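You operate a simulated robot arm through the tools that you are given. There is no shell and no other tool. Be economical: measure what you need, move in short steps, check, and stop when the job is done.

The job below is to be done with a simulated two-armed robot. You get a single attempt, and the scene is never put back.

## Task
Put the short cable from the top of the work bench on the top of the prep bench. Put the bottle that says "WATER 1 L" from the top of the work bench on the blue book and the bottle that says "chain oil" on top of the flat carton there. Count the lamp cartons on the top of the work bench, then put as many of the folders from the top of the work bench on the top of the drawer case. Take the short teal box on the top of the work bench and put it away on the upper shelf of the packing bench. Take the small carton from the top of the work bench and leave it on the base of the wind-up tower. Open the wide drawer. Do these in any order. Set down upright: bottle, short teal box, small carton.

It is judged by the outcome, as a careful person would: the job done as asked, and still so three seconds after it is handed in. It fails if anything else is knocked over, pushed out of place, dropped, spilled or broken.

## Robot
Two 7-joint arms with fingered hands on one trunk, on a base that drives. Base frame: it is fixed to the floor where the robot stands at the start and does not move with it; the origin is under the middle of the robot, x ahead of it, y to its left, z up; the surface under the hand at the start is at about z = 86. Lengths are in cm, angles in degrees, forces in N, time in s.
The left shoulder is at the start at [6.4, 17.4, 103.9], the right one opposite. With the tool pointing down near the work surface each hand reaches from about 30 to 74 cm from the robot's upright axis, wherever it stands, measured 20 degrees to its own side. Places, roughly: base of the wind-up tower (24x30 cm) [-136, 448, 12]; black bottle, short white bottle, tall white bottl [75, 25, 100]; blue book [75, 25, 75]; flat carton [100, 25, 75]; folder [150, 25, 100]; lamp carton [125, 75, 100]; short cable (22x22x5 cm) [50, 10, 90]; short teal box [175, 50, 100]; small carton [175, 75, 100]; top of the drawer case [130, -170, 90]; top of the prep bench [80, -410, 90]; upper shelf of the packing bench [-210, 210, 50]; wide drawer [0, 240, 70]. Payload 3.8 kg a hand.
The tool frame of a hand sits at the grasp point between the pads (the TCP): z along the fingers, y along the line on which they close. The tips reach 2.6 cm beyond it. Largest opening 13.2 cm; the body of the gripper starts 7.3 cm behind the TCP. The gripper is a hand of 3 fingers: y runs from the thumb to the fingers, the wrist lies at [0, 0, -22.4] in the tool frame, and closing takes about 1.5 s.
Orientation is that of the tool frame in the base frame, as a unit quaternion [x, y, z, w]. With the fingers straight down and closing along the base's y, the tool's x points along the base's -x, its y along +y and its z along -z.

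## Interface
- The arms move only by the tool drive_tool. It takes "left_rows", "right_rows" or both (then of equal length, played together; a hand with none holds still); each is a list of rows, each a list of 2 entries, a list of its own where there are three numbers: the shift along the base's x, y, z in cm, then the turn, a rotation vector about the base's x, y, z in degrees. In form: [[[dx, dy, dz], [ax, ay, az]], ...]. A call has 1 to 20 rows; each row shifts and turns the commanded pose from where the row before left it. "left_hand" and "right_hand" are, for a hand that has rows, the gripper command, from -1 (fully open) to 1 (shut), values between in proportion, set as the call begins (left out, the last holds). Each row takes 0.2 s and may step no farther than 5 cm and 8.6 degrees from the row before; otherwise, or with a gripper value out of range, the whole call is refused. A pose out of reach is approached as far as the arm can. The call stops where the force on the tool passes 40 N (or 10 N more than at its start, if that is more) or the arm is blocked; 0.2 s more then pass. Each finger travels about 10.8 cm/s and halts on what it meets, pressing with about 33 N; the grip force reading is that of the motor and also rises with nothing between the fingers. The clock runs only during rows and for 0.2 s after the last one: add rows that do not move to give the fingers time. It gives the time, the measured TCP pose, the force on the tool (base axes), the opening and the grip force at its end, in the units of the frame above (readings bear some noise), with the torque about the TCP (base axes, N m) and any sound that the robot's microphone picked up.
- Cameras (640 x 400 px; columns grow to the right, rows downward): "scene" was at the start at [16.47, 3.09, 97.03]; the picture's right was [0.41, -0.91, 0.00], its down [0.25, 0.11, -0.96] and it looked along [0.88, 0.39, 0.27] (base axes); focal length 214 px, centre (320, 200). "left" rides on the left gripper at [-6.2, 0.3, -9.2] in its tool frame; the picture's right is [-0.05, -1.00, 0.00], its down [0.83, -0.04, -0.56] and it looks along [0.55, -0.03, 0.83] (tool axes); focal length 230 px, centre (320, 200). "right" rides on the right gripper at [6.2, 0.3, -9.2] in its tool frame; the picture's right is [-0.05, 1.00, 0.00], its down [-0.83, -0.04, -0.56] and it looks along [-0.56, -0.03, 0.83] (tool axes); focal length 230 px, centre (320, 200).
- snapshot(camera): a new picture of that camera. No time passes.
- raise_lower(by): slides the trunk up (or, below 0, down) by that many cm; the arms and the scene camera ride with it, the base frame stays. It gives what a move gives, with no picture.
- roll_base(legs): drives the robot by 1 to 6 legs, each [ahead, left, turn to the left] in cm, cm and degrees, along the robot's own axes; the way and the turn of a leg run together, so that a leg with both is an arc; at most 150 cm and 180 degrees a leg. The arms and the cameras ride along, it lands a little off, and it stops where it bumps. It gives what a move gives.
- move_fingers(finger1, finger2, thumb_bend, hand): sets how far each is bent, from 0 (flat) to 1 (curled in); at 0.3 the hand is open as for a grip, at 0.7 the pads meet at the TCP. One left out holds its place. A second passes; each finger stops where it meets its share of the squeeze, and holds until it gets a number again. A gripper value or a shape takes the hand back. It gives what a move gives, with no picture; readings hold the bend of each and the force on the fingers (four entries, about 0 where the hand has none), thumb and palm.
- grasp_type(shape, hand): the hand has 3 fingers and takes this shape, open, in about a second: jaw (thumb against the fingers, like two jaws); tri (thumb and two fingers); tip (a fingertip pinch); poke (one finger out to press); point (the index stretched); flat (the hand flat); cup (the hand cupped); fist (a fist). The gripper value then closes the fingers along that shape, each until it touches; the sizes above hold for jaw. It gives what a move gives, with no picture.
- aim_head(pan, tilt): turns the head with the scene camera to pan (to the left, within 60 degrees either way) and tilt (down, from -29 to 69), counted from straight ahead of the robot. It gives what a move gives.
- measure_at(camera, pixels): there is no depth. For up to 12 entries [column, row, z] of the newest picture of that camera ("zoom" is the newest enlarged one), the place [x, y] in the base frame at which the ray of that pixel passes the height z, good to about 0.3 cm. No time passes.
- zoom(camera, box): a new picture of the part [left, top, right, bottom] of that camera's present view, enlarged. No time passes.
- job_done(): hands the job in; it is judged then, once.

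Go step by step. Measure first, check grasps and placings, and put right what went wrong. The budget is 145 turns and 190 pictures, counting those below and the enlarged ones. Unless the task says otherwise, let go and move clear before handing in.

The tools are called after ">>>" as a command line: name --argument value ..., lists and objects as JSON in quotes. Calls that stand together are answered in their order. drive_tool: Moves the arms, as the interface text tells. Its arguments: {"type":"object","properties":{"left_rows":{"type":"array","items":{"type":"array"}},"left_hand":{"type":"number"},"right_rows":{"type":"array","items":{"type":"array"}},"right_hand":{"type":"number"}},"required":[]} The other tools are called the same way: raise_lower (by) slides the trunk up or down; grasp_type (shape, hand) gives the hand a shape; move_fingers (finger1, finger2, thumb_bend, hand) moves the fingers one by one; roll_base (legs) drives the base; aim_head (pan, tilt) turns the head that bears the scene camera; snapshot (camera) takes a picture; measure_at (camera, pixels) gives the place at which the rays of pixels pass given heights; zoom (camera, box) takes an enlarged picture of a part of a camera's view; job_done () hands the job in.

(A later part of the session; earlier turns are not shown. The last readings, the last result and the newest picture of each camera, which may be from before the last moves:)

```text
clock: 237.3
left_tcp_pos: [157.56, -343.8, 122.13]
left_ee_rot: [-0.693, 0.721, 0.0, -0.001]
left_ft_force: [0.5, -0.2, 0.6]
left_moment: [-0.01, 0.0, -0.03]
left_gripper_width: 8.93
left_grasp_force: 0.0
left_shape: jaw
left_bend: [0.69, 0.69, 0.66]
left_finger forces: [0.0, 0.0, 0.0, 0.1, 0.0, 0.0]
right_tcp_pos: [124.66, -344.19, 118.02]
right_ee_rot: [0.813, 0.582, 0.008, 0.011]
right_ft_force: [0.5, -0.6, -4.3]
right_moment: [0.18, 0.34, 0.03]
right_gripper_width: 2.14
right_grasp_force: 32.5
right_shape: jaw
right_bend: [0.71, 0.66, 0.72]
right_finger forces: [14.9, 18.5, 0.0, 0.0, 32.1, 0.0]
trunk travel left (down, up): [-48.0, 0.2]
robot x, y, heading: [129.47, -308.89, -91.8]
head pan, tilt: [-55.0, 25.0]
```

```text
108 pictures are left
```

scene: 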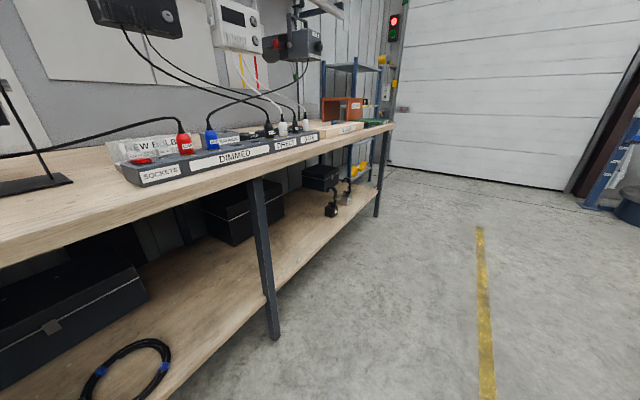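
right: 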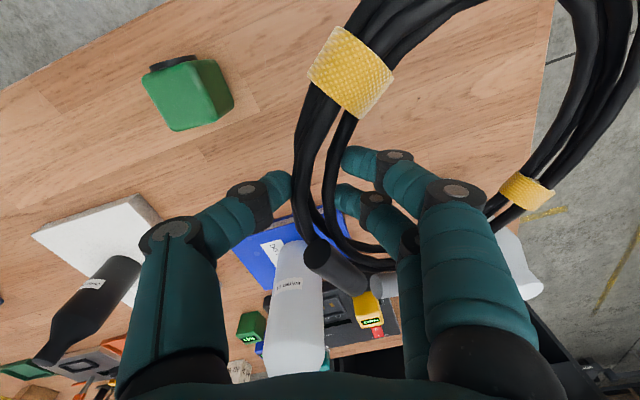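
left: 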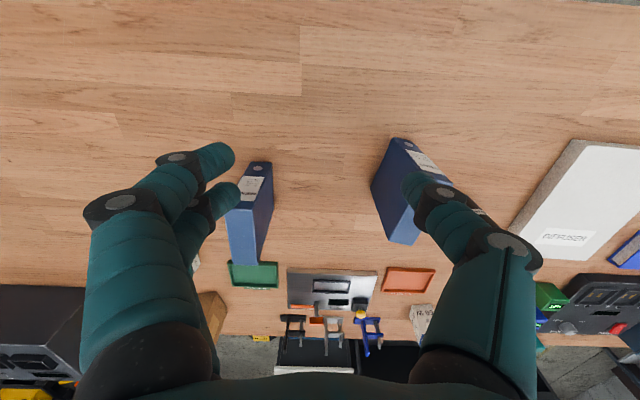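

Free area on top: x≈107–139, y≈−380…−407. I'll move closer and view the held cable from the right camera.

>>> roll_base --legs '[[24, 0, 0]]'

>>> drive_tool --right_rows '[[[-2, -4, -0.5], [0, 0, 0]], [[-2, -4, -0.5], [0, 0, 0]], [[-2, -4, -0.5], [0, 0, 0]], [[-2, -4, -0.5], [0, 0, 0]]]'

>>> snapshot --camera "right"

>>> aim_head --pan -5 --tilt 35

>>> snapshot --camera "scene"

```text
clock: 239.1
left_tcp_pos: [156.73, -367.31, 122.04]
left_ee_rot: [-0.693, 0.721, 0.0, -0.001]
left_ft_force: [-0.9, 0.7, 0.0]
left_moment: [-0.01, 0.02, -0.01]
left_gripper_width: 8.9
left_grasp_force: 0.1
left_shape: jaw
left_bend: [0.69, 0.69, 0.66]
left_finger forces: [0.0, 0.0, 0.0, 0.0, 0.1, 0.0]
right_tcp_pos: [123.84, -367.82, 118.03]
right_ee_rot: [0.813, 0.582, 0.007, 0.013]
right_ft_force: [-0.4, -0.6, -4.4]
right_moment: [0.17, 0.31, -0.01]
right_gripper_width: 2.12
right_grasp_force: 32.8
right_shape: jaw
right_bend: [0.71, 0.66, 0.72]
right_finger forces: [15.1, 18.4, 0.1, 0.0, 32.1, 0.0]
trunk travel left (down, up): [-48.0, 0.2]
robot x, y, heading: [128.16, -332.38, -92.2]
head pan, tilt: [-55.0, 25.0]
```

```text
clock: 240.0
left_tcp_pos: [156.54, -366.99, 122.27]
left_ee_rot: [-0.692, 0.721, -0.001, -0.003]
left_ft_force: [1.1, -0.7, -0.2]
left_moment: [0.01, 0.04, -0.01]
left_gripper_width: 8.91
left_grasp_force: 0.1
left_shape: jaw
left_bend: [0.69, 0.69, 0.66]
left_finger forces: [0.0, 0.1, 0.0, 0.0, 0.0, 0.0]
right_tcp_pos: [116.57, -379.95, 116.15]
right_ee_rot: [0.809, 0.588, 0.008, -0.003]
right_ft_force: [-13.9, 31.3, -0.9]
right_moment: [0.72, 0.53, 0.9]
right_gripper_width: 2.36
right_grasp_force: 32.7
right_shape: jaw
right_bend: [0.73, 0.68, 0.7]
right_finger forces: [8.4, 36.3, 0.0, 0.0, 44.6, 0.1]
trunk travel left (down, up): [-48.0, 0.2]
robot x, y, heading: [128.13, -332.32, -91.9]
head pan, tilt: [-55.0, 25.0]
stopped in row 4 (right hand): the force on the tool passed its limit at 44 N (the readings are from after the stop); the commanded pose is now the measured one
```

```text
107 pictures are left
```

right: 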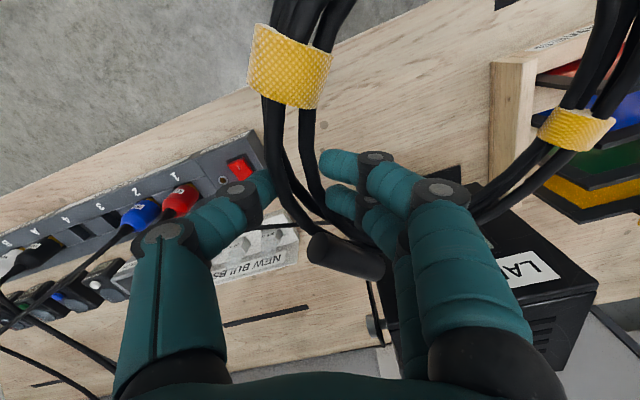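

```text
clock: 241.2
left_tcp_pos: [156.46, -366.84, 122.2]
left_ee_rot: [-0.694, 0.72, -0.002, -0.003]
left_ft_force: [0.2, 0.1, 0.1]
left_moment: [0.01, -0.02, 0.0]
left_gripper_width: 8.93
left_grasp_force: 0.0
left_shape: jaw
left_bend: [0.69, 0.69, 0.66]
left_finger forces: [0.1, 0.0, 0.0, 0.0, 0.1, 0.0]
right_tcp_pos: [116.61, -379.89, 116.15]
right_ee_rot: [0.81, 0.586, 0.008, 0.0]
right_ft_force: [-13.9, 31.9, -2.1]
right_moment: [0.83, 0.58, 0.98]
right_gripper_width: 2.36
right_grasp_force: 33.3
right_shape: jaw
right_bend: [0.73, 0.68, 0.7]
right_finger forces: [8.6, 37.8, 0.0, 0.0, 45.2, 0.0]
trunk travel left (down, up): [-48.0, 0.2]
robot x, y, heading: [128.59, -331.98, -92.1]
head pan, tilt: [-5.0, 35.0]
```

```text
106 pictures are left
```

scene: 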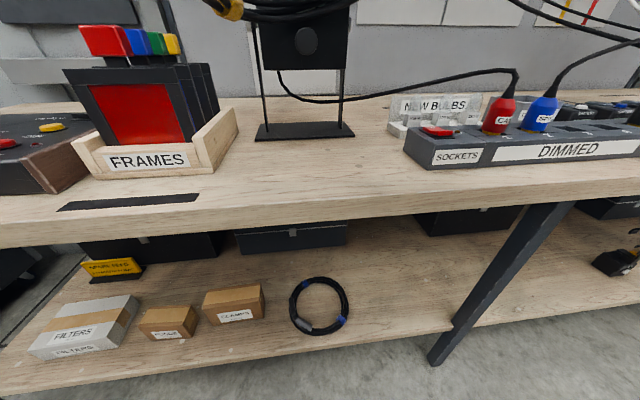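

The ring touched the lamp housing (31 N sideways); I'll back off at once and check that the lamp didn't move.

>>> drive_tool --right_rows '[[[1.5, 3, 0], [0, 0, 0]], [[2, 4, 0], [0, 0, 0]], [[2, 4, 0], [0, 0, 0]]]'

>>> aim_head --pan -5 --tilt 20

>>> snapshot --camera "scene"

>>> snapshot --camera "right"

```text
clock: 242.0
left_tcp_pos: [156.71, -367.29, 121.92]
left_ee_rot: [-0.694, 0.72, 0.0, -0.002]
left_ft_force: [-0.7, 0.5, 0.7]
left_moment: [0.03, -0.01, 0.01]
left_gripper_width: 8.93
left_grasp_force: 0.0
left_shape: jaw
left_bend: [0.69, 0.69, 0.66]
left_finger forces: [0.0, 0.0, 0.0, 0.0, 0.0, 0.0]
right_tcp_pos: [122.34, -369.7, 116.16]
right_ee_rot: [0.811, 0.586, 0.008, 0.003]
right_ft_force: [-0.1, 0.0, -3.5]
right_moment: [0.06, 0.35, -0.06]
right_gripper_width: 2.15
right_grasp_force: 33.3
right_shape: jaw
right_bend: [0.72, 0.67, 0.71]
right_finger forces: [16.4, 18.9, 0.0, 0.0, 32.0, 0.0]
trunk travel left (down, up): [-48.0, 0.2]
robot x, y, heading: [128.18, -332.21, -92.1]
head pan, tilt: [-5.0, 35.0]
```

```text
clock: 242.7
left_tcp_pos: [156.59, -367.43, 122.01]
left_ee_rot: [-0.694, 0.72, 0.0, -0.001]
left_ft_force: [0.2, -0.6, -0.3]
left_moment: [0.01, -0.01, 0.03]
left_gripper_width: 8.91
left_grasp_force: 0.2
left_shape: jaw
left_bend: [0.69, 0.69, 0.66]
left_finger forces: [0.1, 0.0, 0.0, 0.1, 0.0, 0.0]
right_tcp_pos: [122.3, -369.72, 116.07]
right_ee_rot: [0.811, 0.585, 0.008, 0.003]
right_ft_force: [-0.3, 0.1, -5.0]
right_moment: [0.12, 0.32, -0.01]
right_gripper_width: 2.14
right_grasp_force: 33.4
right_shape: jaw
right_bend: [0.72, 0.67, 0.71]
right_finger forces: [15.9, 19.5, 0.0, 0.0, 32.2, 0.0]
trunk travel left (down, up): [-48.0, 0.2]
robot x, y, heading: [128.37, -331.96, -92.1]
head pan, tilt: [-5.0, 20.0]
```

```text
105 pictures are left
```

scene: 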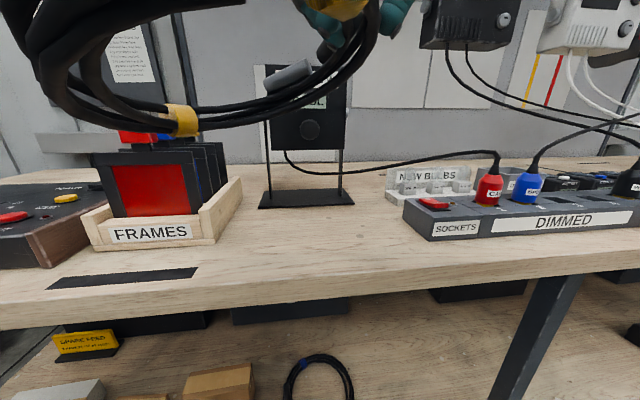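

```text
104 pictures are left
```

right: 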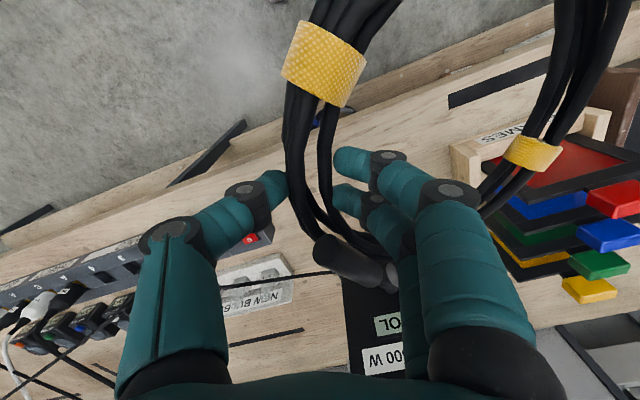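

>>> measure_at --camera "scene" --pixels '[[259, 207, 88], [354, 202, 88], [342, 188, 88], [215, 244, 88], [243, 178, 95], [405, 228, 88], [388, 195, 88], [271, 148, 100], [271, 148, 97], [300, 275, 88], [110, 252, 88]]'

>>> zoom --camera "scene" --box '[200, 60, 420, 300]'

```text
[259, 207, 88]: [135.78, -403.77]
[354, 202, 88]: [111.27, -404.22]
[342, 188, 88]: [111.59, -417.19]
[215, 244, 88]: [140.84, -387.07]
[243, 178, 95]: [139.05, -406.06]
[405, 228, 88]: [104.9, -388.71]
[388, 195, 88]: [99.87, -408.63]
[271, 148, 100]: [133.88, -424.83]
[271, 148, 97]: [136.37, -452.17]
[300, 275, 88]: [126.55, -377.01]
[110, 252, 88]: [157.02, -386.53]
```

```text
1.67 times, centred on (310, 180) of scene
```

zoom: 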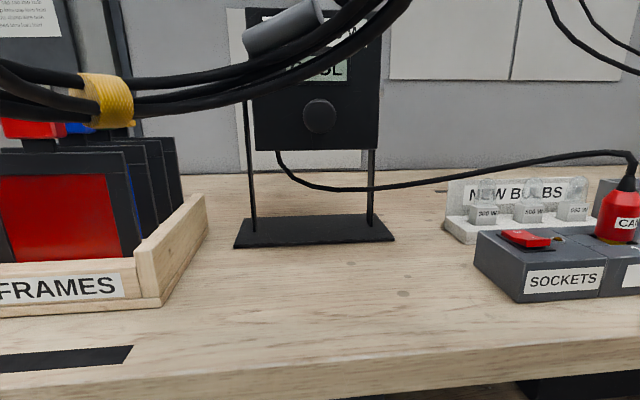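

The lamp stands unmoved. Its housing hangs to about z 102 with front at y≈−392, so I'll turn the tool −35° so the ring lies ahead of the hand, go low in front of it, and slide in beneath.

>>> drive_tool --right_rows '[[[-0.6, 0, 0], [0, 0, -7]], [[-0.6, 0, 0], [0, 0, -7]], [[-0.6, 0, 0], [0, 0, -7]], [[-0.6, 0, 0], [0, 0, -7]], [[-0.6, 0, 0], [0, 0, -7]]]'

>>> drive_tool --right_rows '[[[0, 0, -4], [0, 0, 0]], [[0, 0, -4], [0, 0, 0]], [[0, 0, -4], [0, 0, 0]], [[0, 0, -4], [0, 0, 0]], [[0, 0, -4], [0, 0, 0]], [[0, 0, -2], [0, 0, 0]]]'

>>> aim_head --pan -5 --tilt 35

>>> snapshot --camera "scene"

>>> snapshot --camera "right"

```text
clock: 243.9
left_tcp_pos: [156.58, -367.51, 122.02]
left_ee_rot: [-0.694, 0.72, 0.0, -0.001]
left_ft_force: [0.2, 0.1, 0.3]
left_moment: [0.03, 0.0, 0.0]
left_gripper_width: 8.96
left_grasp_force: 0.1
left_shape: jaw
left_bend: [0.69, 0.69, 0.66]
left_finger forces: [0.0, 0.0, 0.0, 0.0, 0.1, 0.0]
right_tcp_pos: [119.34, -369.73, 116.14]
right_ee_rot: [0.95, 0.313, 0.009, 0.005]
right_ft_force: [-0.3, 0.3, -3.3]
right_moment: [0.26, 0.2, 0.04]
right_gripper_width: 2.15
right_grasp_force: 33.3
right_shape: jaw
right_bend: [0.72, 0.67, 0.71]
right_finger forces: [15.7, 19.7, 0.0, 0.0, 32.0, 0.1]
trunk travel left (down, up): [-48.0, 0.2]
robot x, y, heading: [128.67, -332.39, -92.1]
head pan, tilt: [-5.0, 20.0]
```

```text
clock: 245.3
left_tcp_pos: [156.62, -367.34, 122.09]
left_ee_rot: [-0.693, 0.721, 0.0, -0.002]
left_ft_force: [-0.6, 0.0, -0.1]
left_moment: [0.01, 0.0, 0.0]
left_gripper_width: 8.92
left_grasp_force: 0.1
left_shape: jaw
left_bend: [0.69, 0.69, 0.66]
left_finger forces: [0.0, 0.0, 0.1, 0.0, 0.0, 0.1]
right_tcp_pos: [119.43, -369.56, 94.14]
right_ee_rot: [0.949, 0.315, 0.007, 0.006]
right_ft_force: [-1.2, 3.1, -1.5]
right_moment: [-0.22, -0.04, 0.07]
right_gripper_width: 2.25
right_grasp_force: 32.7
right_shape: jaw
right_bend: [0.74, 0.72, 0.7]
right_finger forces: [12.5, 18.2, 0.1, 0.0, 31.6, 0.0]
trunk travel left (down, up): [-48.0, 0.2]
robot x, y, heading: [128.7, -332.55, -92.0]
head pan, tilt: [-5.0, 20.0]
```

```text
clock: 246.1
left_tcp_pos: [156.54, -367.37, 122.06]
left_ee_rot: [-0.694, 0.72, 0.0, -0.002]
left_ft_force: [-0.1, 0.4, -0.9]
left_moment: [-0.02, 0.01, -0.01]
left_gripper_width: 8.93
left_grasp_force: 0.1
left_shape: jaw
left_bend: [0.69, 0.69, 0.66]
left_finger forces: [0.0, 0.0, 0.1, 0.1, 0.1, 0.0]
right_tcp_pos: [119.31, -369.59, 94.08]
right_ee_rot: [0.949, 0.314, 0.007, 0.006]
right_ft_force: [-0.4, 1.5, -1.0]
right_moment: [-0.28, -0.03, 0.1]
right_gripper_width: 2.29
right_grasp_force: 33.3
right_shape: jaw
right_bend: [0.74, 0.72, 0.7]
right_finger forces: [12.7, 18.6, 0.0, 0.0, 31.0, 0.0]
trunk travel left (down, up): [-48.0, 0.2]
robot x, y, heading: [128.07, -332.41, -92.4]
head pan, tilt: [-5.0, 35.0]
```

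```text
102 pictures are left
```

scene: 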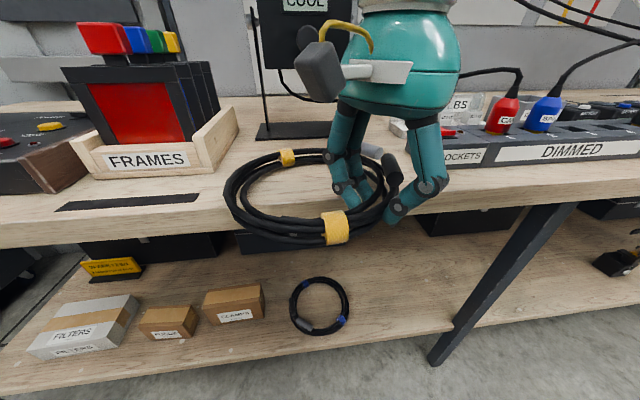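

```text
101 pictures are left
```

right: 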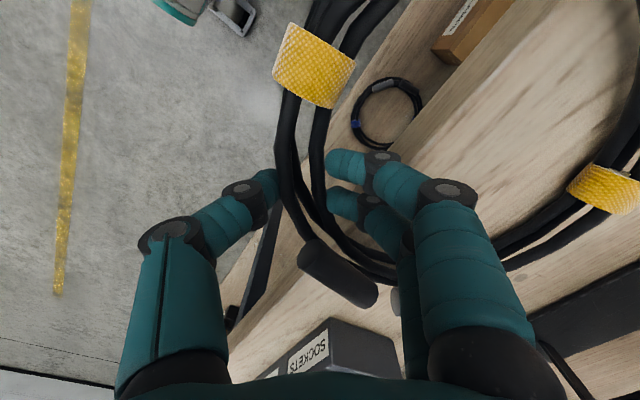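

The ring's far side already rests lightly on the top. I'll lift 1.5 cm and slide in toward (118,−384).

>>> drive_tool --right_rows '[[[0, 0, 1.5], [0, 0, 0]], [[-0.3, -3, 0], [0, 0, 0]], [[-0.3, -3, 0], [0, 0, 0]], [[-0.3, -3, 0], [0, 0, 0]], [[-0.3, -3, 0], [0, 0, 0]], [[0, -1.5, 0], [0, 0, 0]]]'

>>> snapshot --camera "scene"

>>> snapshot --camera "right"

```text
clock: 247.5
left_tcp_pos: [156.52, -366.83, 122.09]
left_ee_rot: [-0.693, 0.721, -0.002, -0.003]
left_ft_force: [0.0, 0.7, 0.3]
left_moment: [-0.02, -0.01, 0.0]
left_gripper_width: 8.9
left_grasp_force: 0.0
left_shape: jaw
left_bend: [0.69, 0.69, 0.66]
left_finger forces: [0.0, 0.0, 0.0, 0.0, 0.0, 0.1]
right_tcp_pos: [118.05, -382.17, 95.76]
right_ee_rot: [0.949, 0.316, 0.006, 0.0]
right_ft_force: [-12.7, 36.7, 2.3]
right_moment: [1.02, 0.46, 0.17]
right_gripper_width: 2.72
right_grasp_force: 32.7
right_shape: jaw
right_bend: [0.74, 0.71, 0.7]
right_finger forces: [4.3, 14.9, 0.1, 0.0, 48.4, 0.1]
trunk travel left (down, up): [-48.0, 0.2]
robot x, y, heading: [128.53, -332.12, -92.4]
head pan, tilt: [-5.0, 35.0]
```

```text
100 pictures are left
```

scene: 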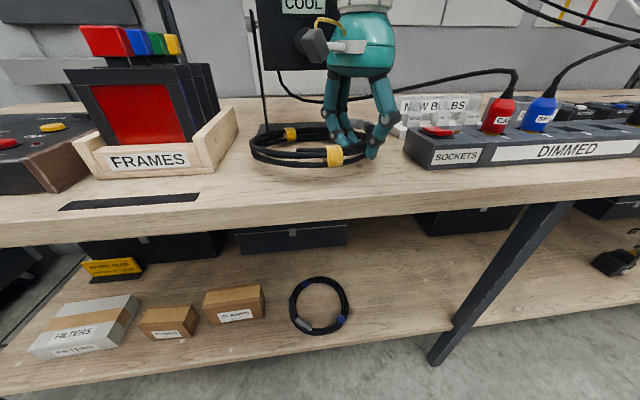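

```text
99 pictures are left
```

right: 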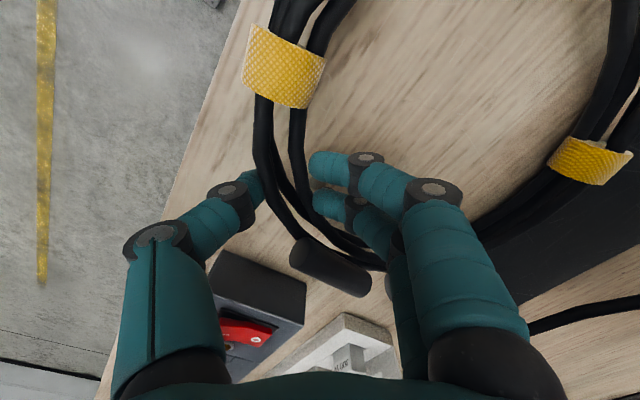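

The ring now presses against the lamp's base (37 N), while there's still free space in front. Back off 4.5 cm and lower.

>>> drive_tool --right_rows '[[[0, 1.5, 0], [0, 0, 0]], [[0, 2, 0], [0, 0, 0]], [[0, 1.5, 0], [0, 0, 0]], [[0, 0, -1], [0, 0, 0]], [[0, 0, -1], [0, 0, 0]]]'

>>> snapshot --camera "scene"

>>> zoom --camera "scene" --box '[200, 60, 440, 230]'

```text
clock: 248.7
left_tcp_pos: [156.61, -367.34, 122.01]
left_ee_rot: [-0.694, 0.72, -0.001, -0.002]
left_ft_force: [-0.3, -0.3, 0.5]
left_moment: [0.0, 0.0, 0.0]
left_gripper_width: 8.96
left_grasp_force: 0.2
left_shape: jaw
left_bend: [0.69, 0.69, 0.66]
left_finger forces: [0.0, 0.0, 0.1, 0.1, 0.1, 0.1]
right_tcp_pos: [118.4, -377.92, 93.71]
right_ee_rot: [0.949, 0.315, 0.007, 0.005]
right_ft_force: [-1.9, 1.7, -0.1]
right_moment: [-0.21, -0.09, -0.03]
right_gripper_width: 2.23
right_grasp_force: 32.9
right_shape: jaw
right_bend: [0.74, 0.72, 0.7]
right_finger forces: [12.7, 18.6, 0.1, 0.1, 33.2, 0.1]
trunk travel left (down, up): [-48.0, 0.2]
robot x, y, heading: [128.03, -332.14, -92.1]
head pan, tilt: [-5.0, 35.0]
```

```text
98 pictures are left
```

scene: 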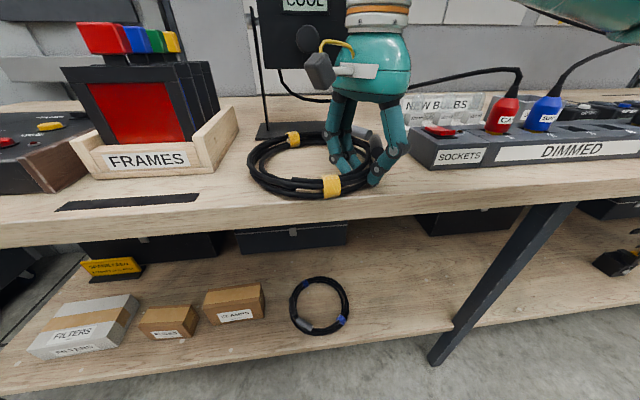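

```text
2.35 times, centred on (320, 145) of scene
```

zoom: 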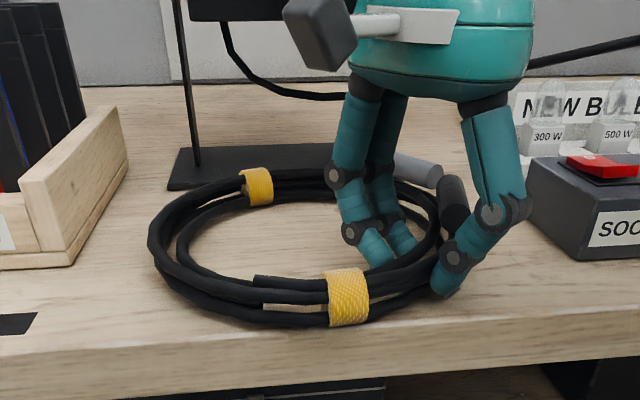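

The lamp base is where it was, and the ring lies fully over the free top. Lower gently until the ring rests.

>>> drive_tool --right_rows '[[[0, 0, -0.5], [0, 0, 0]], [[0, 0, -0.5], [0, 0, 0]], [[0, 0, 0], [0, 0, 0]]]'

>>> drive_tool --right_rows '[[[0, 0, -0.4], [0, 0, 0]], [[0, 0, 0], [0, 0, 0]]]'

```text
clock: 249.5
left_tcp_pos: [156.64, -367.01, 122.26]
left_ee_rot: [-0.694, 0.72, -0.002, -0.005]
left_ft_force: [-0.2, -0.7, 0.9]
left_moment: [-0.02, 0.01, 0.01]
left_gripper_width: 8.89
left_grasp_force: 0.1
left_shape: jaw
left_bend: [0.69, 0.69, 0.66]
left_finger forces: [0.0, 0.0, 0.0, 0.0, 0.1, 0.1]
right_tcp_pos: [118.36, -378.0, 93.33]
right_ee_rot: [0.949, 0.315, 0.006, 0.011]
right_ft_force: [-1.5, 1.6, 40.1]
right_moment: [0.28, 0.34, -0.03]
right_gripper_width: 2.54
right_grasp_force: 33.3
right_shape: jaw
right_bend: [0.75, 0.73, 0.7]
right_finger forces: [16.5, 22.2, 0.0, 0.0, 39.9, 0.0]
trunk travel left (down, up): [-48.0, 0.2]
robot x, y, heading: [128.14, -332.53, -92.2]
head pan, tilt: [-5.0, 35.0]
```

```text
clock: 249.9
left_tcp_pos: [156.59, -367.11, 122.02]
left_ee_rot: [-0.693, 0.721, -0.001, -0.003]
left_ft_force: [-0.3, 0.4, 0.1]
left_moment: [0.03, -0.02, 0.01]
left_gripper_width: 8.92
left_grasp_force: 0.0
left_shape: jaw
left_bend: [0.69, 0.69, 0.66]
left_finger forces: [0.1, 0.1, 0.0, 0.0, 0.0, 0.0]
right_tcp_pos: [118.41, -378.07, 93.07]
right_ee_rot: [0.949, 0.316, 0.009, 0.014]
right_ft_force: [-2.8, 10.9, 31.6]
right_moment: [0.48, 0.34, -0.11]
right_gripper_width: 2.75
right_grasp_force: 33.3
right_shape: jaw
right_bend: [0.76, 0.73, 0.7]
right_finger forces: [13.5, 18.7, 0.0, 0.0, 42.1, 0.1]
trunk travel left (down, up): [-48.0, 0.2]
robot x, y, heading: [128.2, -332.46, -92.2]
head pan, tilt: [-5.0, 35.0]
stopped in row 2 (right hand): the force on the tool passed its limit at 52 N (the readings are from after the stop); the commanded pose is now the measured one
```

Resting (31 N press). Ease up 0.8 cm, open, and lift straight up.

>>> drive_tool --right_rows '[[[0, 0, 0.5], [0, 0, 0]], [[0, 0, 0.3], [0, 0, 0]], [[0, 0, 0], [0, 0, 0]]]'

>>> drive_tool --right_rows '[[[0, 0, 0], [0, 0, 0]], [[0, 0, 0], [0, 0, 0]], [[0, 0, 0], [0, 0, 0]]]' --right_hand 0.1

>>> drive_tool --right_rows '[[[0, 0, 1.5], [0, 0, 0]], [[0, 0, 3], [0, 0, 0]], [[0, 1, 4], [0, 0, 0]], [[0, 3, 4], [0, 0, 7]], [[0, 3, 4], [0, 0, 7]], [[0, 3, 4], [0, 0, 7]], [[0, 2, 4], [0, 0, 7]], [[0, 0, 0], [0, 0, 7]], [[0, 0, 0], [0, 0, 7]], [[0, 0, 0], [0, 0, 7]]]'

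>>> snapshot --camera "scene"

```text
clock: 250.7
left_tcp_pos: [156.62, -367.42, 121.97]
left_ee_rot: [-0.693, 0.721, 0.0, -0.001]
left_ft_force: [0.1, 0.6, -0.3]
left_moment: [-0.01, -0.03, -0.01]
left_gripper_width: 8.91
left_grasp_force: 0.1
left_shape: jaw
left_bend: [0.69, 0.69, 0.66]
left_finger forces: [0.0, 0.0, 0.0, 0.0, 0.0, 0.0]
right_tcp_pos: [118.23, -378.42, 93.33]
right_ee_rot: [0.949, 0.315, 0.008, 0.009]
right_ft_force: [0.5, 3.9, 0.0]
right_moment: [-0.08, -0.01, 0.07]
right_gripper_width: 2.51
right_grasp_force: 33.0
right_shape: jaw
right_bend: [0.75, 0.72, 0.7]
right_finger forces: [12.5, 18.6, 0.0, 0.0, 31.9, 0.0]
trunk travel left (down, up): [-48.0, 0.2]
robot x, y, heading: [128.2, -331.95, -92.1]
head pan, tilt: [-5.0, 35.0]
```

```text
clock: 251.5
left_tcp_pos: [156.64, -367.45, 121.99]
left_ee_rot: [-0.693, 0.721, 0.0, -0.001]
left_ft_force: [-0.7, 0.8, -0.4]
left_moment: [0.03, -0.01, 0.01]
left_gripper_width: 8.92
left_grasp_force: 0.0
left_shape: jaw
left_bend: [0.69, 0.69, 0.66]
left_finger forces: [0.1, 0.0, 0.0, 0.1, 0.1, 0.0]
right_tcp_pos: [118.26, -378.42, 93.65]
right_ee_rot: [0.949, 0.315, 0.008, 0.01]
right_ft_force: [-0.3, -0.5, 0.2]
right_moment: [-0.03, -0.02, -0.01]
right_gripper_width: 5.89
right_grasp_force: 0.0
right_shape: jaw
right_bend: [0.73, 0.73, 0.7]
right_finger forces: [0.1, 0.1, 0.0, 0.1, 0.1, 0.0]
trunk travel left (down, up): [-48.0, 0.2]
robot x, y, heading: [128.4, -332.57, -92.1]
head pan, tilt: [-5.0, 35.0]
```

```text
clock: 253.7
left_tcp_pos: [156.77, -367.28, 122.18]
left_ee_rot: [-0.693, 0.721, 0.0, -0.002]
left_ft_force: [0.1, 0.1, 0.3]
left_moment: [0.0, -0.02, 0.0]
left_gripper_width: 8.93
left_grasp_force: 0.1
left_shape: jaw
left_bend: [0.69, 0.69, 0.66]
left_finger forces: [0.1, 0.0, 0.1, 0.1, 0.1, 0.1]
right_tcp_pos: [118.34, -366.32, 118.18]
right_ee_rot: [0.732, 0.681, 0.011, 0.005]
right_ft_force: [0.0, -0.2, -0.2]
right_moment: [0.0, -0.01, 0.02]
right_gripper_width: 5.87
right_grasp_force: 0.0
right_shape: jaw
right_bend: [0.73, 0.73, 0.7]
right_finger forces: [0.1, 0.0, 0.0, 0.0, 0.1, 0.0]
trunk travel left (down, up): [-48.0, 0.2]
robot x, y, heading: [128.31, -332.23, -92.2]
head pan, tilt: [-5.0, 35.0]
```

```text
96 pictures are left
```

scene: 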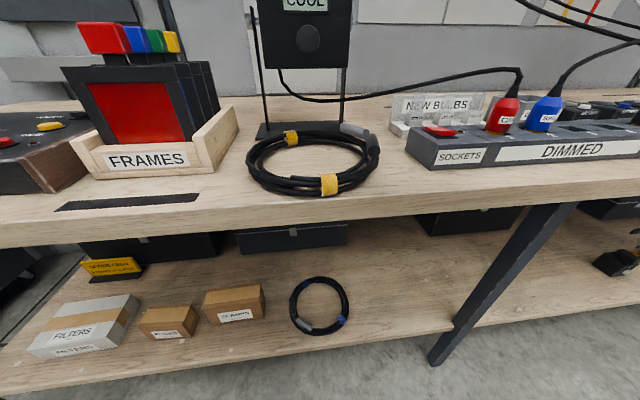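

The cable lies flat on the prep bench. Now back out the way I came and go toward the near end of the work bench (x≈0), to reach its far side.

>>> roll_base --legs '[[-26, 0, 2], [0, 92, 0], [-113, 0, 0], [-113, 0, 0], [0, 0, -90], [150, 0, 0]]'

>>> roll_base --legs '[[85, 0, 0], [0, 0, -90]]'

>>> aim_head --pan 0 --tilt 15

>>> snapshot --camera "scene"

```text
clock: 285.1
left_tcp_pos: [38.94, -110.73, 122.03]
left_ee_rot: [0.009, 1.0, 0.001, -0.001]
left_ft_force: [-0.1, 0.1, 0.1]
left_moment: [0.01, -0.04, 0.0]
left_gripper_width: 8.93
left_grasp_force: 0.1
left_shape: jaw
left_bend: [0.69, 0.69, 0.66]
left_finger forces: [0.1, 0.1, 0.0, 0.0, 0.0, 0.0]
right_tcp_pos: [39.32, -72.49, 118.18]
right_ee_rot: [1.0, -0.027, 0.004, 0.013]
right_ft_force: [-1.0, 0.0, -0.5]
right_moment: [-0.01, -0.05, 0.0]
right_gripper_width: 5.9
right_grasp_force: 0.0
right_shape: jaw
right_bend: [0.73, 0.73, 0.7]
right_finger forces: [0.1, 0.0, 0.0, 0.0, 0.0, 0.0]
trunk travel left (down, up): [-48.0, 0.2]
robot x, y, heading: [73.07, -81.67, 179.2]
head pan, tilt: [-5.0, 35.0]
```

```text
clock: 293.4
left_tcp_pos: [-39.83, -44.74, 121.99]
left_ee_rot: [0.719, 0.695, 0.001, 0.0]
left_ft_force: [0.8, 0.3, 0.4]
left_moment: [0.02, -0.02, 0.0]
left_gripper_width: 8.92
left_grasp_force: 0.1
left_shape: jaw
left_bend: [0.69, 0.69, 0.66]
left_finger forces: [0.0, 0.1, 0.0, 0.0, 0.0, 0.0]
right_tcp_pos: [-1.62, -45.59, 118.17]
right_ee_rot: [-0.681, 0.732, 0.007, -0.011]
right_ft_force: [0.7, 0.3, 0.4]
right_moment: [0.01, 0.03, 0.03]
right_gripper_width: 5.91
right_grasp_force: 0.2
right_shape: jaw
right_bend: [0.73, 0.73, 0.7]
right_finger forces: [0.0, 0.0, 0.0, 0.0, 0.0, 0.0]
trunk travel left (down, up): [-48.0, 0.2]
robot x, y, heading: [-11.44, -80.0, 88.1]
head pan, tilt: [-5.0, 35.0]
```

```text
clock: 294.2
left_tcp_pos: [-39.84, -44.7, 122.04]
left_ee_rot: [0.719, 0.695, 0.001, 0.0]
left_ft_force: [0.5, 0.1, -0.2]
left_moment: [-0.02, 0.02, 0.01]
left_gripper_width: 8.88
left_grasp_force: 0.0
left_shape: jaw
left_bend: [0.69, 0.69, 0.66]
left_finger forces: [0.0, 0.0, 0.0, 0.1, 0.0, 0.0]
right_tcp_pos: [-1.65, -45.63, 118.13]
right_ee_rot: [-0.681, 0.732, 0.005, -0.012]
right_ft_force: [-0.9, -0.3, 0.4]
right_moment: [0.02, 0.04, 0.05]
right_gripper_width: 5.9
right_grasp_force: 0.1
right_shape: jaw
right_bend: [0.73, 0.73, 0.7]
right_finger forces: [0.0, 0.1, 0.0, 0.0, 0.0, 0.1]
trunk travel left (down, up): [-48.0, 0.2]
robot x, y, heading: [-11.52, -79.56, 88.0]
head pan, tilt: [0.0, 15.0]
```

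```text
95 pictures are left
```

scene: 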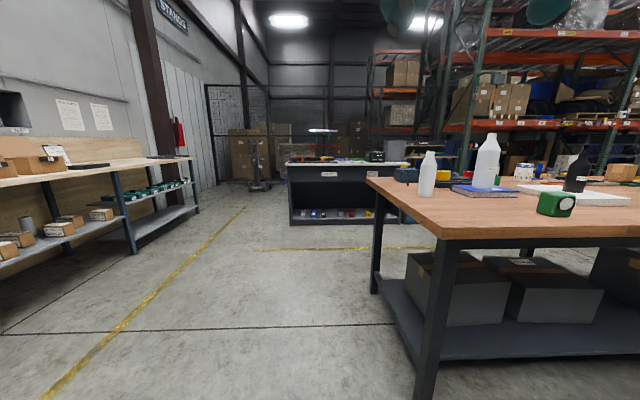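

Packing bench is along the left wall, the kit-up bench ahead at (340,190), with the wind-up tower behind at (258,175). Measuring footprints for route planning.

>>> measure_at --camera "scene" --pixels '[[290, 225, 0], [402, 224, 0], [258, 190, 0], [200, 212, 0], [133, 255, 0], [376, 294, 0], [425, 398, 0], [175, 185, 50], [30, 243, 30]]'

>>> zoom --camera "scene" --box '[200, 110, 420, 250]'

>>> zoom --camera "scene" --box '[0, 100, 220, 280]'

```text
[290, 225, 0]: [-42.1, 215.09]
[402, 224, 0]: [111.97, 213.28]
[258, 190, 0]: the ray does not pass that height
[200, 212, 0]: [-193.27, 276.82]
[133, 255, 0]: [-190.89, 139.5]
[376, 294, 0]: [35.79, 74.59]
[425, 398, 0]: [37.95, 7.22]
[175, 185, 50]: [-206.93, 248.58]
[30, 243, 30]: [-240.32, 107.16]
```

```text
2.86 times, centred on (310, 180) of scene
```

zoom: 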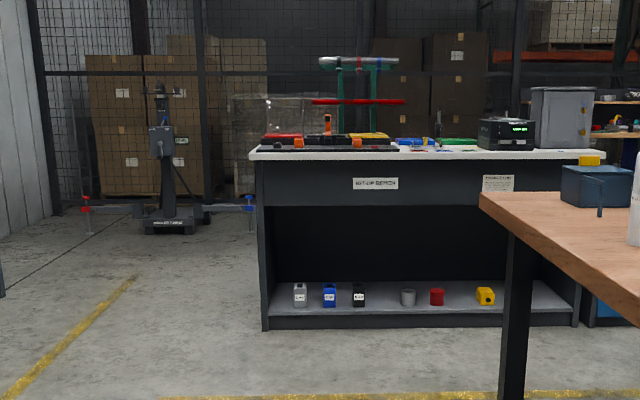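

```text
2.22 times, centred on (110, 190) of scene
```

zoom: 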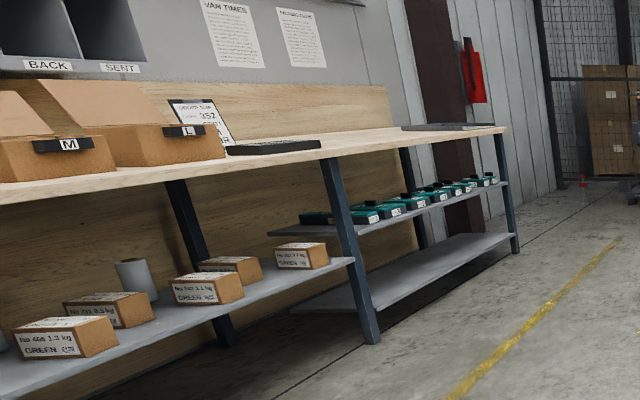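

The upper shelf (with teal boxes) is at z≈50, x≈−207, y≈170–280; the kit-up bench front is at y≈214. I'll drive up the aisle left of the work bench (x≈−45), then turn into the aisle behind it and look.

>>> roll_base --legs '[[0, 35, 2], [150, 0, 0], [68, 0, 0], [0, 0, -90], [60, 0, 0]]'

>>> snapshot --camera "scene"

>>> aim_head --pan 50 --tilt 25

>>> snapshot --camera "scene"

```text
clock: 315.1
left_tcp_pos: [46.69, 170.85, 121.98]
left_ee_rot: [1.0, 0.006, 0.002, 0.001]
left_ft_force: [-0.4, -0.4, -0.2]
left_moment: [0.05, 0.04, 0.02]
left_gripper_width: 8.92
left_grasp_force: 0.1
left_shape: jaw
left_bend: [0.69, 0.69, 0.66]
left_finger forces: [0.0, 0.1, 0.0, 0.1, 0.0, 0.0]
right_tcp_pos: [47.61, 132.59, 118.18]
right_ee_rot: [0.011, 1.0, 0.012, -0.005]
right_ft_force: [0.3, 0.1, 0.6]
right_moment: [0.0, -0.04, 0.01]
right_gripper_width: 5.88
right_grasp_force: 0.1
right_shape: jaw
right_bend: [0.73, 0.73, 0.7]
right_finger forces: [0.1, 0.1, 0.0, 0.1, 0.0, 0.0]
trunk travel left (down, up): [-48.0, 0.2]
robot x, y, heading: [13.25, 140.65, 0.7]
head pan, tilt: [0.0, 15.0]
```

```text
92 pictures are left
```

scene: 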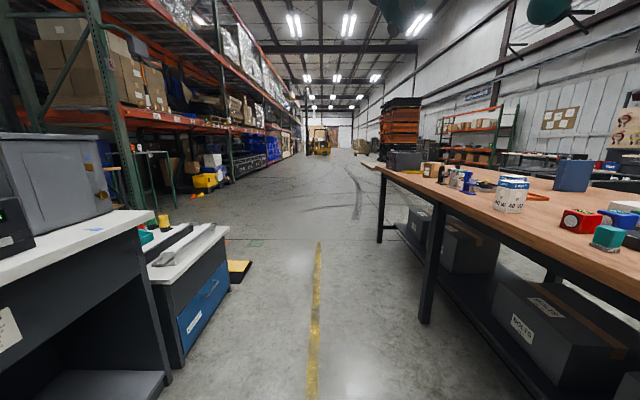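

```text
clock: 316.3
left_tcp_pos: [46.69, 170.78, 121.99]
left_ee_rot: [1.0, 0.006, 0.001, 0.0]
left_ft_force: [-0.6, -0.1, -0.3]
left_moment: [-0.01, -0.04, -0.02]
left_gripper_width: 8.94
left_grasp_force: 0.0
left_shape: jaw
left_bend: [0.69, 0.69, 0.66]
left_finger forces: [0.0, 0.0, 0.0, 0.0, 0.0, 0.0]
right_tcp_pos: [47.68, 132.71, 118.0]
right_ee_rot: [0.011, 1.0, 0.013, -0.004]
right_ft_force: [-0.8, 0.0, 0.4]
right_moment: [0.02, 0.0, 0.01]
right_gripper_width: 5.86
right_grasp_force: 0.0
right_shape: jaw
right_bend: [0.73, 0.73, 0.7]
right_finger forces: [0.0, 0.0, 0.0, 0.0, 0.0, 0.0]
trunk travel left (down, up): [-48.0, 0.2]
robot x, y, heading: [13.08, 140.35, 0.9]
head pan, tilt: [50.0, 25.0]
```

```text
91 pictures are left
```

scene: 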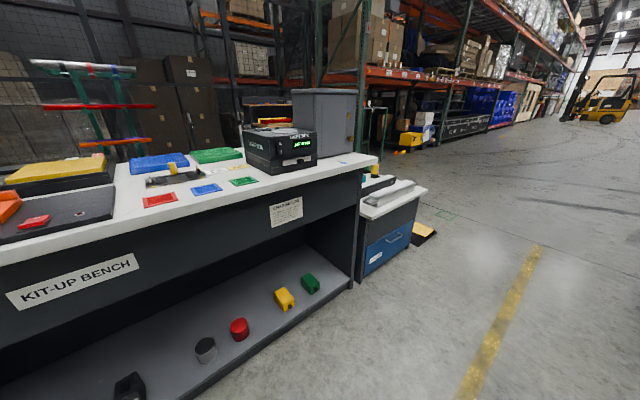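

Aisle is clear. I'll drive to x≈188 and face the work bench from behind.

>>> roll_base --legs '[[150, 0, 0], [25, 0, 0], [0, 0, -90]]'

>>> aim_head --pan 0 --tilt 30

>>> snapshot --camera "scene"

>>> snapshot --camera "right"

```text
clock: 329.0
left_tcp_pos: [216.27, 109.45, 121.96]
left_ee_rot: [-0.703, 0.711, 0.001, -0.001]
left_ft_force: [0.9, 0.1, 0.0]
left_moment: [0.0, -0.04, -0.07]
left_gripper_width: 8.92
left_grasp_force: 0.0
left_shape: jaw
left_bend: [0.69, 0.69, 0.66]
left_finger forces: [0.0, 0.0, 0.0, 0.0, 0.0, 0.0]
right_tcp_pos: [178.03, 109.43, 118.17]
right_ee_rot: [0.722, 0.692, 0.012, 0.005]
right_ft_force: [-0.3, 0.4, 0.6]
right_moment: [0.04, 0.0, 0.01]
right_gripper_width: 5.88
right_grasp_force: 0.0
right_shape: jaw
right_bend: [0.73, 0.73, 0.7]
right_finger forces: [0.1, 0.0, 0.0, 0.0, 0.0, 0.0]
trunk travel left (down, up): [-48.0, 0.2]
robot x, y, heading: [186.77, 143.99, -90.5]
head pan, tilt: [50.0, 25.0]
```

```text
clock: 330.2
left_tcp_pos: [216.22, 109.48, 121.93]
left_ee_rot: [-0.704, 0.711, 0.0, -0.001]
left_ft_force: [0.2, -0.6, 0.4]
left_moment: [-0.02, 0.0, 0.0]
left_gripper_width: 8.89
left_grasp_force: 0.0
left_shape: jaw
left_bend: [0.69, 0.69, 0.66]
left_finger forces: [0.1, 0.0, 0.0, 0.0, 0.1, 0.0]
right_tcp_pos: [178.07, 109.43, 118.2]
right_ee_rot: [0.723, 0.691, 0.012, 0.005]
right_ft_force: [-0.1, 0.2, -0.7]
right_moment: [0.04, -0.01, 0.0]
right_gripper_width: 5.91
right_grasp_force: 0.0
right_shape: jaw
right_bend: [0.73, 0.73, 0.7]
right_finger forces: [0.0, 0.1, 0.0, 0.0, 0.0, 0.1]
trunk travel left (down, up): [-48.0, 0.2]
robot x, y, heading: [186.68, 143.65, -90.7]
head pan, tilt: [0.0, 30.0]
```

```text
90 pictures are left
```

scene: 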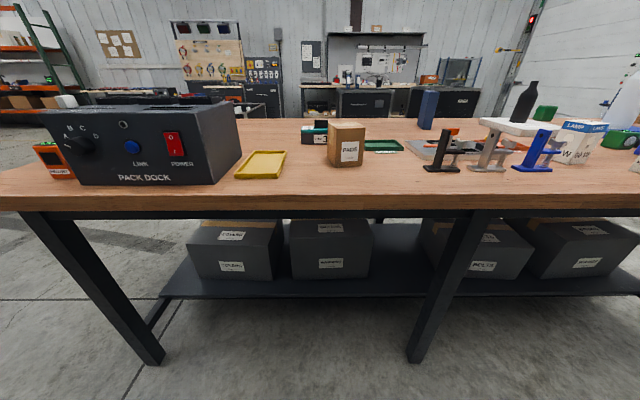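

```text
89 pictures are left
```

right: 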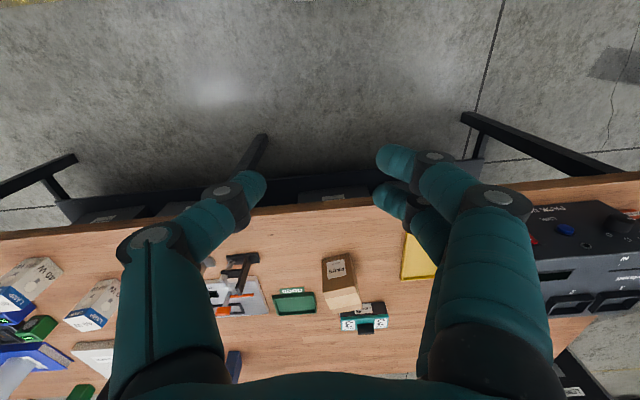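

PADS carton is at (347,145), the STOP 3 teal box just behind it at (315,130). Measuring both.

>>> zoom --camera "scene" --box '[270, 100, 400, 190]'

>>> measure_at --camera "zoom" --pixels '[[285, 300, 86], [318, 330, 86], [465, 318, 86], [158, 212, 86], [200, 220, 86], [290, 210, 86]]'

>>> zoom --camera "right" --box '[260, 230, 420, 350]'

```text
4.44 times, centred on (335, 145) of scene
```

zoom: 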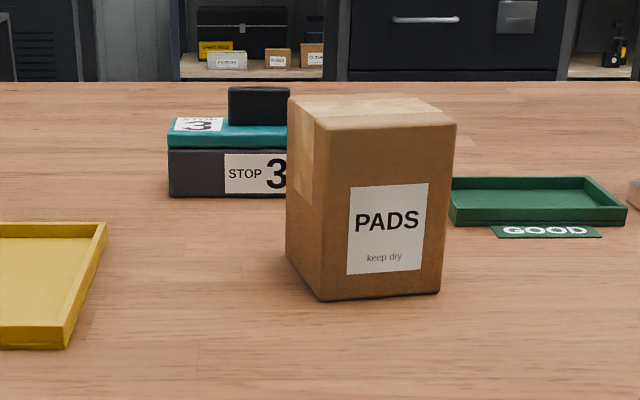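

```text
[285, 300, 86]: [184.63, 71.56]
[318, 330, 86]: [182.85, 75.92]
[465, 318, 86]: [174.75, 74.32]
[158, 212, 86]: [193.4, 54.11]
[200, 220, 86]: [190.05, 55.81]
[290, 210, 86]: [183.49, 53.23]
```

```text
3.33 times, centred on (340, 290) of right
```

zoom: 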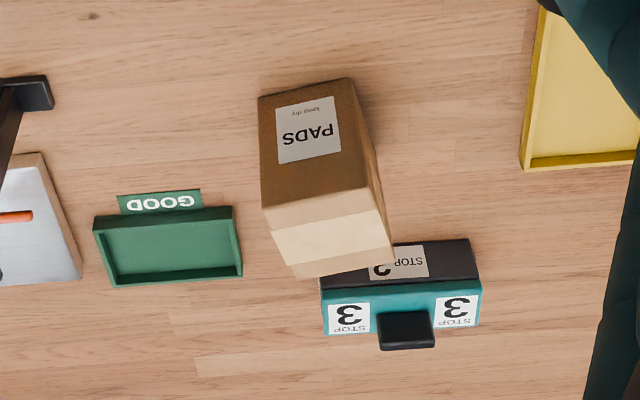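

>>> measure_at --camera "right" --pixels '[[317.5, 259, 86], [345, 253.5, 86], [320, 292.5, 99], [351, 289, 99], [327, 313, 99], [357, 308, 99], [357, 317, 91.5], [383, 314, 91.5], [357, 330, 91.5], [384, 327, 91.5], [361, 325, 94]]'

>>> zoom --camera "scene" --box '[270, 100, 400, 190]'

>>> measure_at --camera "zoom" --pixels '[[287, 265, 86], [320, 300, 86], [440, 291, 86], [170, 195, 86], [285, 197, 86], [320, 118, 99], [456, 124, 99], [288, 97, 99]]'

```text
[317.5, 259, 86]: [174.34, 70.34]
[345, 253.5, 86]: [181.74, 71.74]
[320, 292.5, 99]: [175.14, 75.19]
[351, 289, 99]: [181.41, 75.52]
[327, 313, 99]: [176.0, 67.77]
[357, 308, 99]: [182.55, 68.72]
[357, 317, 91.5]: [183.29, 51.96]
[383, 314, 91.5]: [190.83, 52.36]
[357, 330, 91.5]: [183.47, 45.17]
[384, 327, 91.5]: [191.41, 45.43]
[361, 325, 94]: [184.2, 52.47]
```

```text
4.44 times, centred on (335, 145) of scene
```

zoom: 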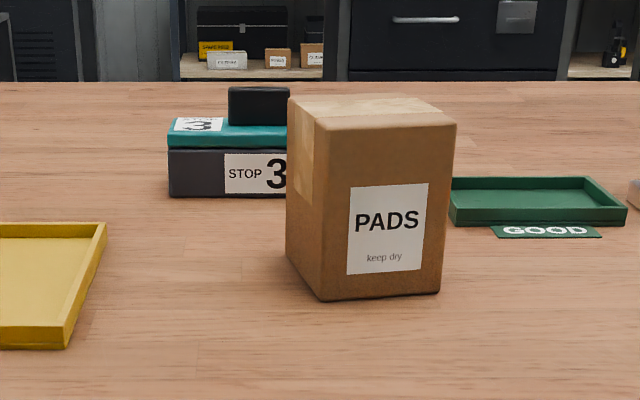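

```text
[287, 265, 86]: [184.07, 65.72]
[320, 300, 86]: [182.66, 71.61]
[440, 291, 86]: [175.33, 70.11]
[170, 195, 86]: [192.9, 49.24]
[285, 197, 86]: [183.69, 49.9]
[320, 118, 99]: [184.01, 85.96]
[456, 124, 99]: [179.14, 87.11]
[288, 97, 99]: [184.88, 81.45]
```

Carton: base ≈7.4 × 7 cm centred near (179.4, 67.5), turned about +11°, top z≈95.5. Roll closer, then position the right hand above, open wide.

>>> roll_base --legs '[[26, 12, 0]]'

>>> drive_tool --right_rows '[[[-2, -3, 0], [0, 0, 7]], [[-2, -3, 0], [0, 0, 7]], [[-2, -3, 0], [0, 0, 0]], [[-2, -3, -1], [0, 0, 0]], [[-2, -3, -3], [0, 0, 0]]]' --right_hand -0.8

>>> snapshot --camera "right"

```text
clock: 332.2
left_tcp_pos: [228.1, 83.2, 122.03]
left_ee_rot: [-0.706, 0.709, -0.001, -0.002]
left_ft_force: [-0.1, -0.6, -0.2]
left_moment: [0.0, 0.0, 0.01]
left_gripper_width: 8.92
left_grasp_force: 0.1
left_shape: jaw
left_bend: [0.69, 0.69, 0.66]
left_finger forces: [0.0, 0.1, 0.0, 0.1, 0.0, 0.0]
right_tcp_pos: [189.95, 83.02, 118.16]
right_ee_rot: [0.721, 0.692, 0.012, 0.006]
right_ft_force: [0.1, 1.1, -0.7]
right_moment: [0.01, -0.03, 0.0]
right_gripper_width: 5.89
right_grasp_force: 0.0
right_shape: jaw
right_bend: [0.73, 0.73, 0.7]
right_finger forces: [0.1, 0.1, 0.0, 0.0, 0.0, 0.0]
trunk travel left (down, up): [-48.0, 0.2]
robot x, y, heading: [198.63, 117.17, -90.3]
head pan, tilt: [0.0, 30.0]
```

```text
clock: 333.4
left_tcp_pos: [228.08, 83.06, 121.92]
left_ee_rot: [-0.705, 0.709, 0.001, -0.001]
left_ft_force: [0.4, -0.8, -0.7]
left_moment: [0.01, -0.01, 0.0]
left_gripper_width: 8.9
left_grasp_force: 0.1
left_shape: jaw
left_bend: [0.69, 0.69, 0.66]
left_finger forces: [0.0, 0.0, 0.1, 0.0, 0.1, 0.1]
right_tcp_pos: [179.71, 67.96, 113.74]
right_ee_rot: [0.632, 0.775, 0.012, 0.004]
right_ft_force: [-1.1, -0.5, -0.4]
right_moment: [0.01, -0.01, -0.05]
right_gripper_width: 11.84
right_grasp_force: 0.1
right_shape: jaw
right_bend: [0.48, 0.48, 0.44]
right_finger forces: [0.1, 0.0, 0.0, 0.0, 0.0, 0.0]
trunk travel left (down, up): [-48.0, 0.2]
robot x, y, heading: [198.63, 117.19, -90.5]
head pan, tilt: [0.0, 30.0]
```

```text
85 pictures are left
```

right: 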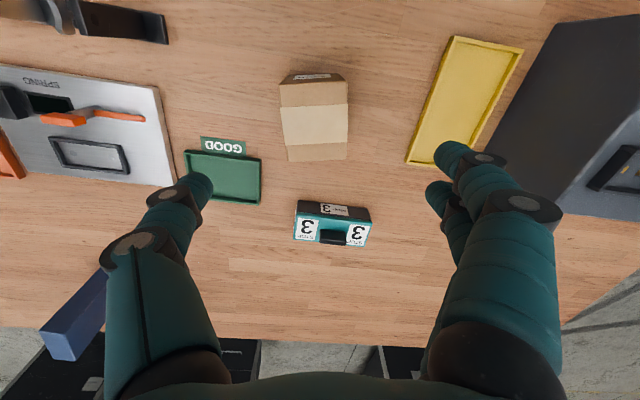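

The carton's top is under the hand at (315,130). Measuring its corners and the teal box.

>>> zoom --camera "right" --box '[250, 60, 390, 260]'

>>> measure_at --camera "right" --pixels '[[280, 105, 95.5], [348, 103, 95.5], [290, 162, 95.5], [347, 159, 95.5], [295, 203, 86], [371, 207, 86], [293, 238, 91.5], [366, 247, 91.5], [298, 215, 91.5]]'

```text
2.00 times, centred on (320, 160) of right
```

zoom: 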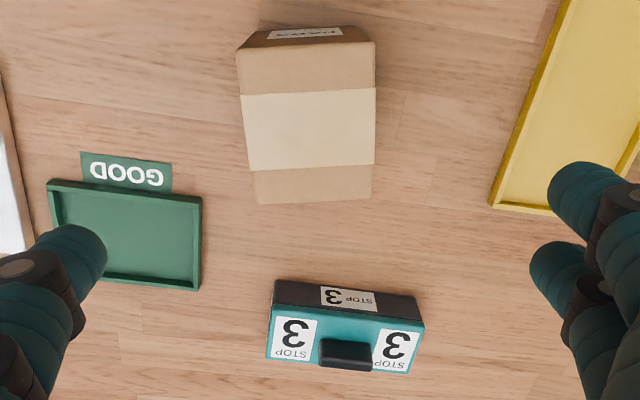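

```text
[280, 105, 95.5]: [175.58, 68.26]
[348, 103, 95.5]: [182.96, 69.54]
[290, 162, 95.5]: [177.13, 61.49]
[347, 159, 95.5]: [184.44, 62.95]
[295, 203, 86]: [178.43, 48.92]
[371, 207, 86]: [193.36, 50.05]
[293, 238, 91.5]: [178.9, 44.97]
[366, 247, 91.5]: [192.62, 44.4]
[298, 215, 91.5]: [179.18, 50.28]
```

>>> measure_at --camera "right" --pixels '[[278, 86, 95.5], [348, 81, 95.5], [288.5, 161.5, 95.5], [345.5, 159.5, 95.5], [289, 75, 86], [330, 73, 86]]'

```text
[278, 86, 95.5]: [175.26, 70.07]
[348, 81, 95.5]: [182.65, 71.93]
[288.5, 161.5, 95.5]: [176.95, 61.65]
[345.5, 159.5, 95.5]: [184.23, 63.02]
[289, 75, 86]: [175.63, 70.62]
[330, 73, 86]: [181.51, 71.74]
```

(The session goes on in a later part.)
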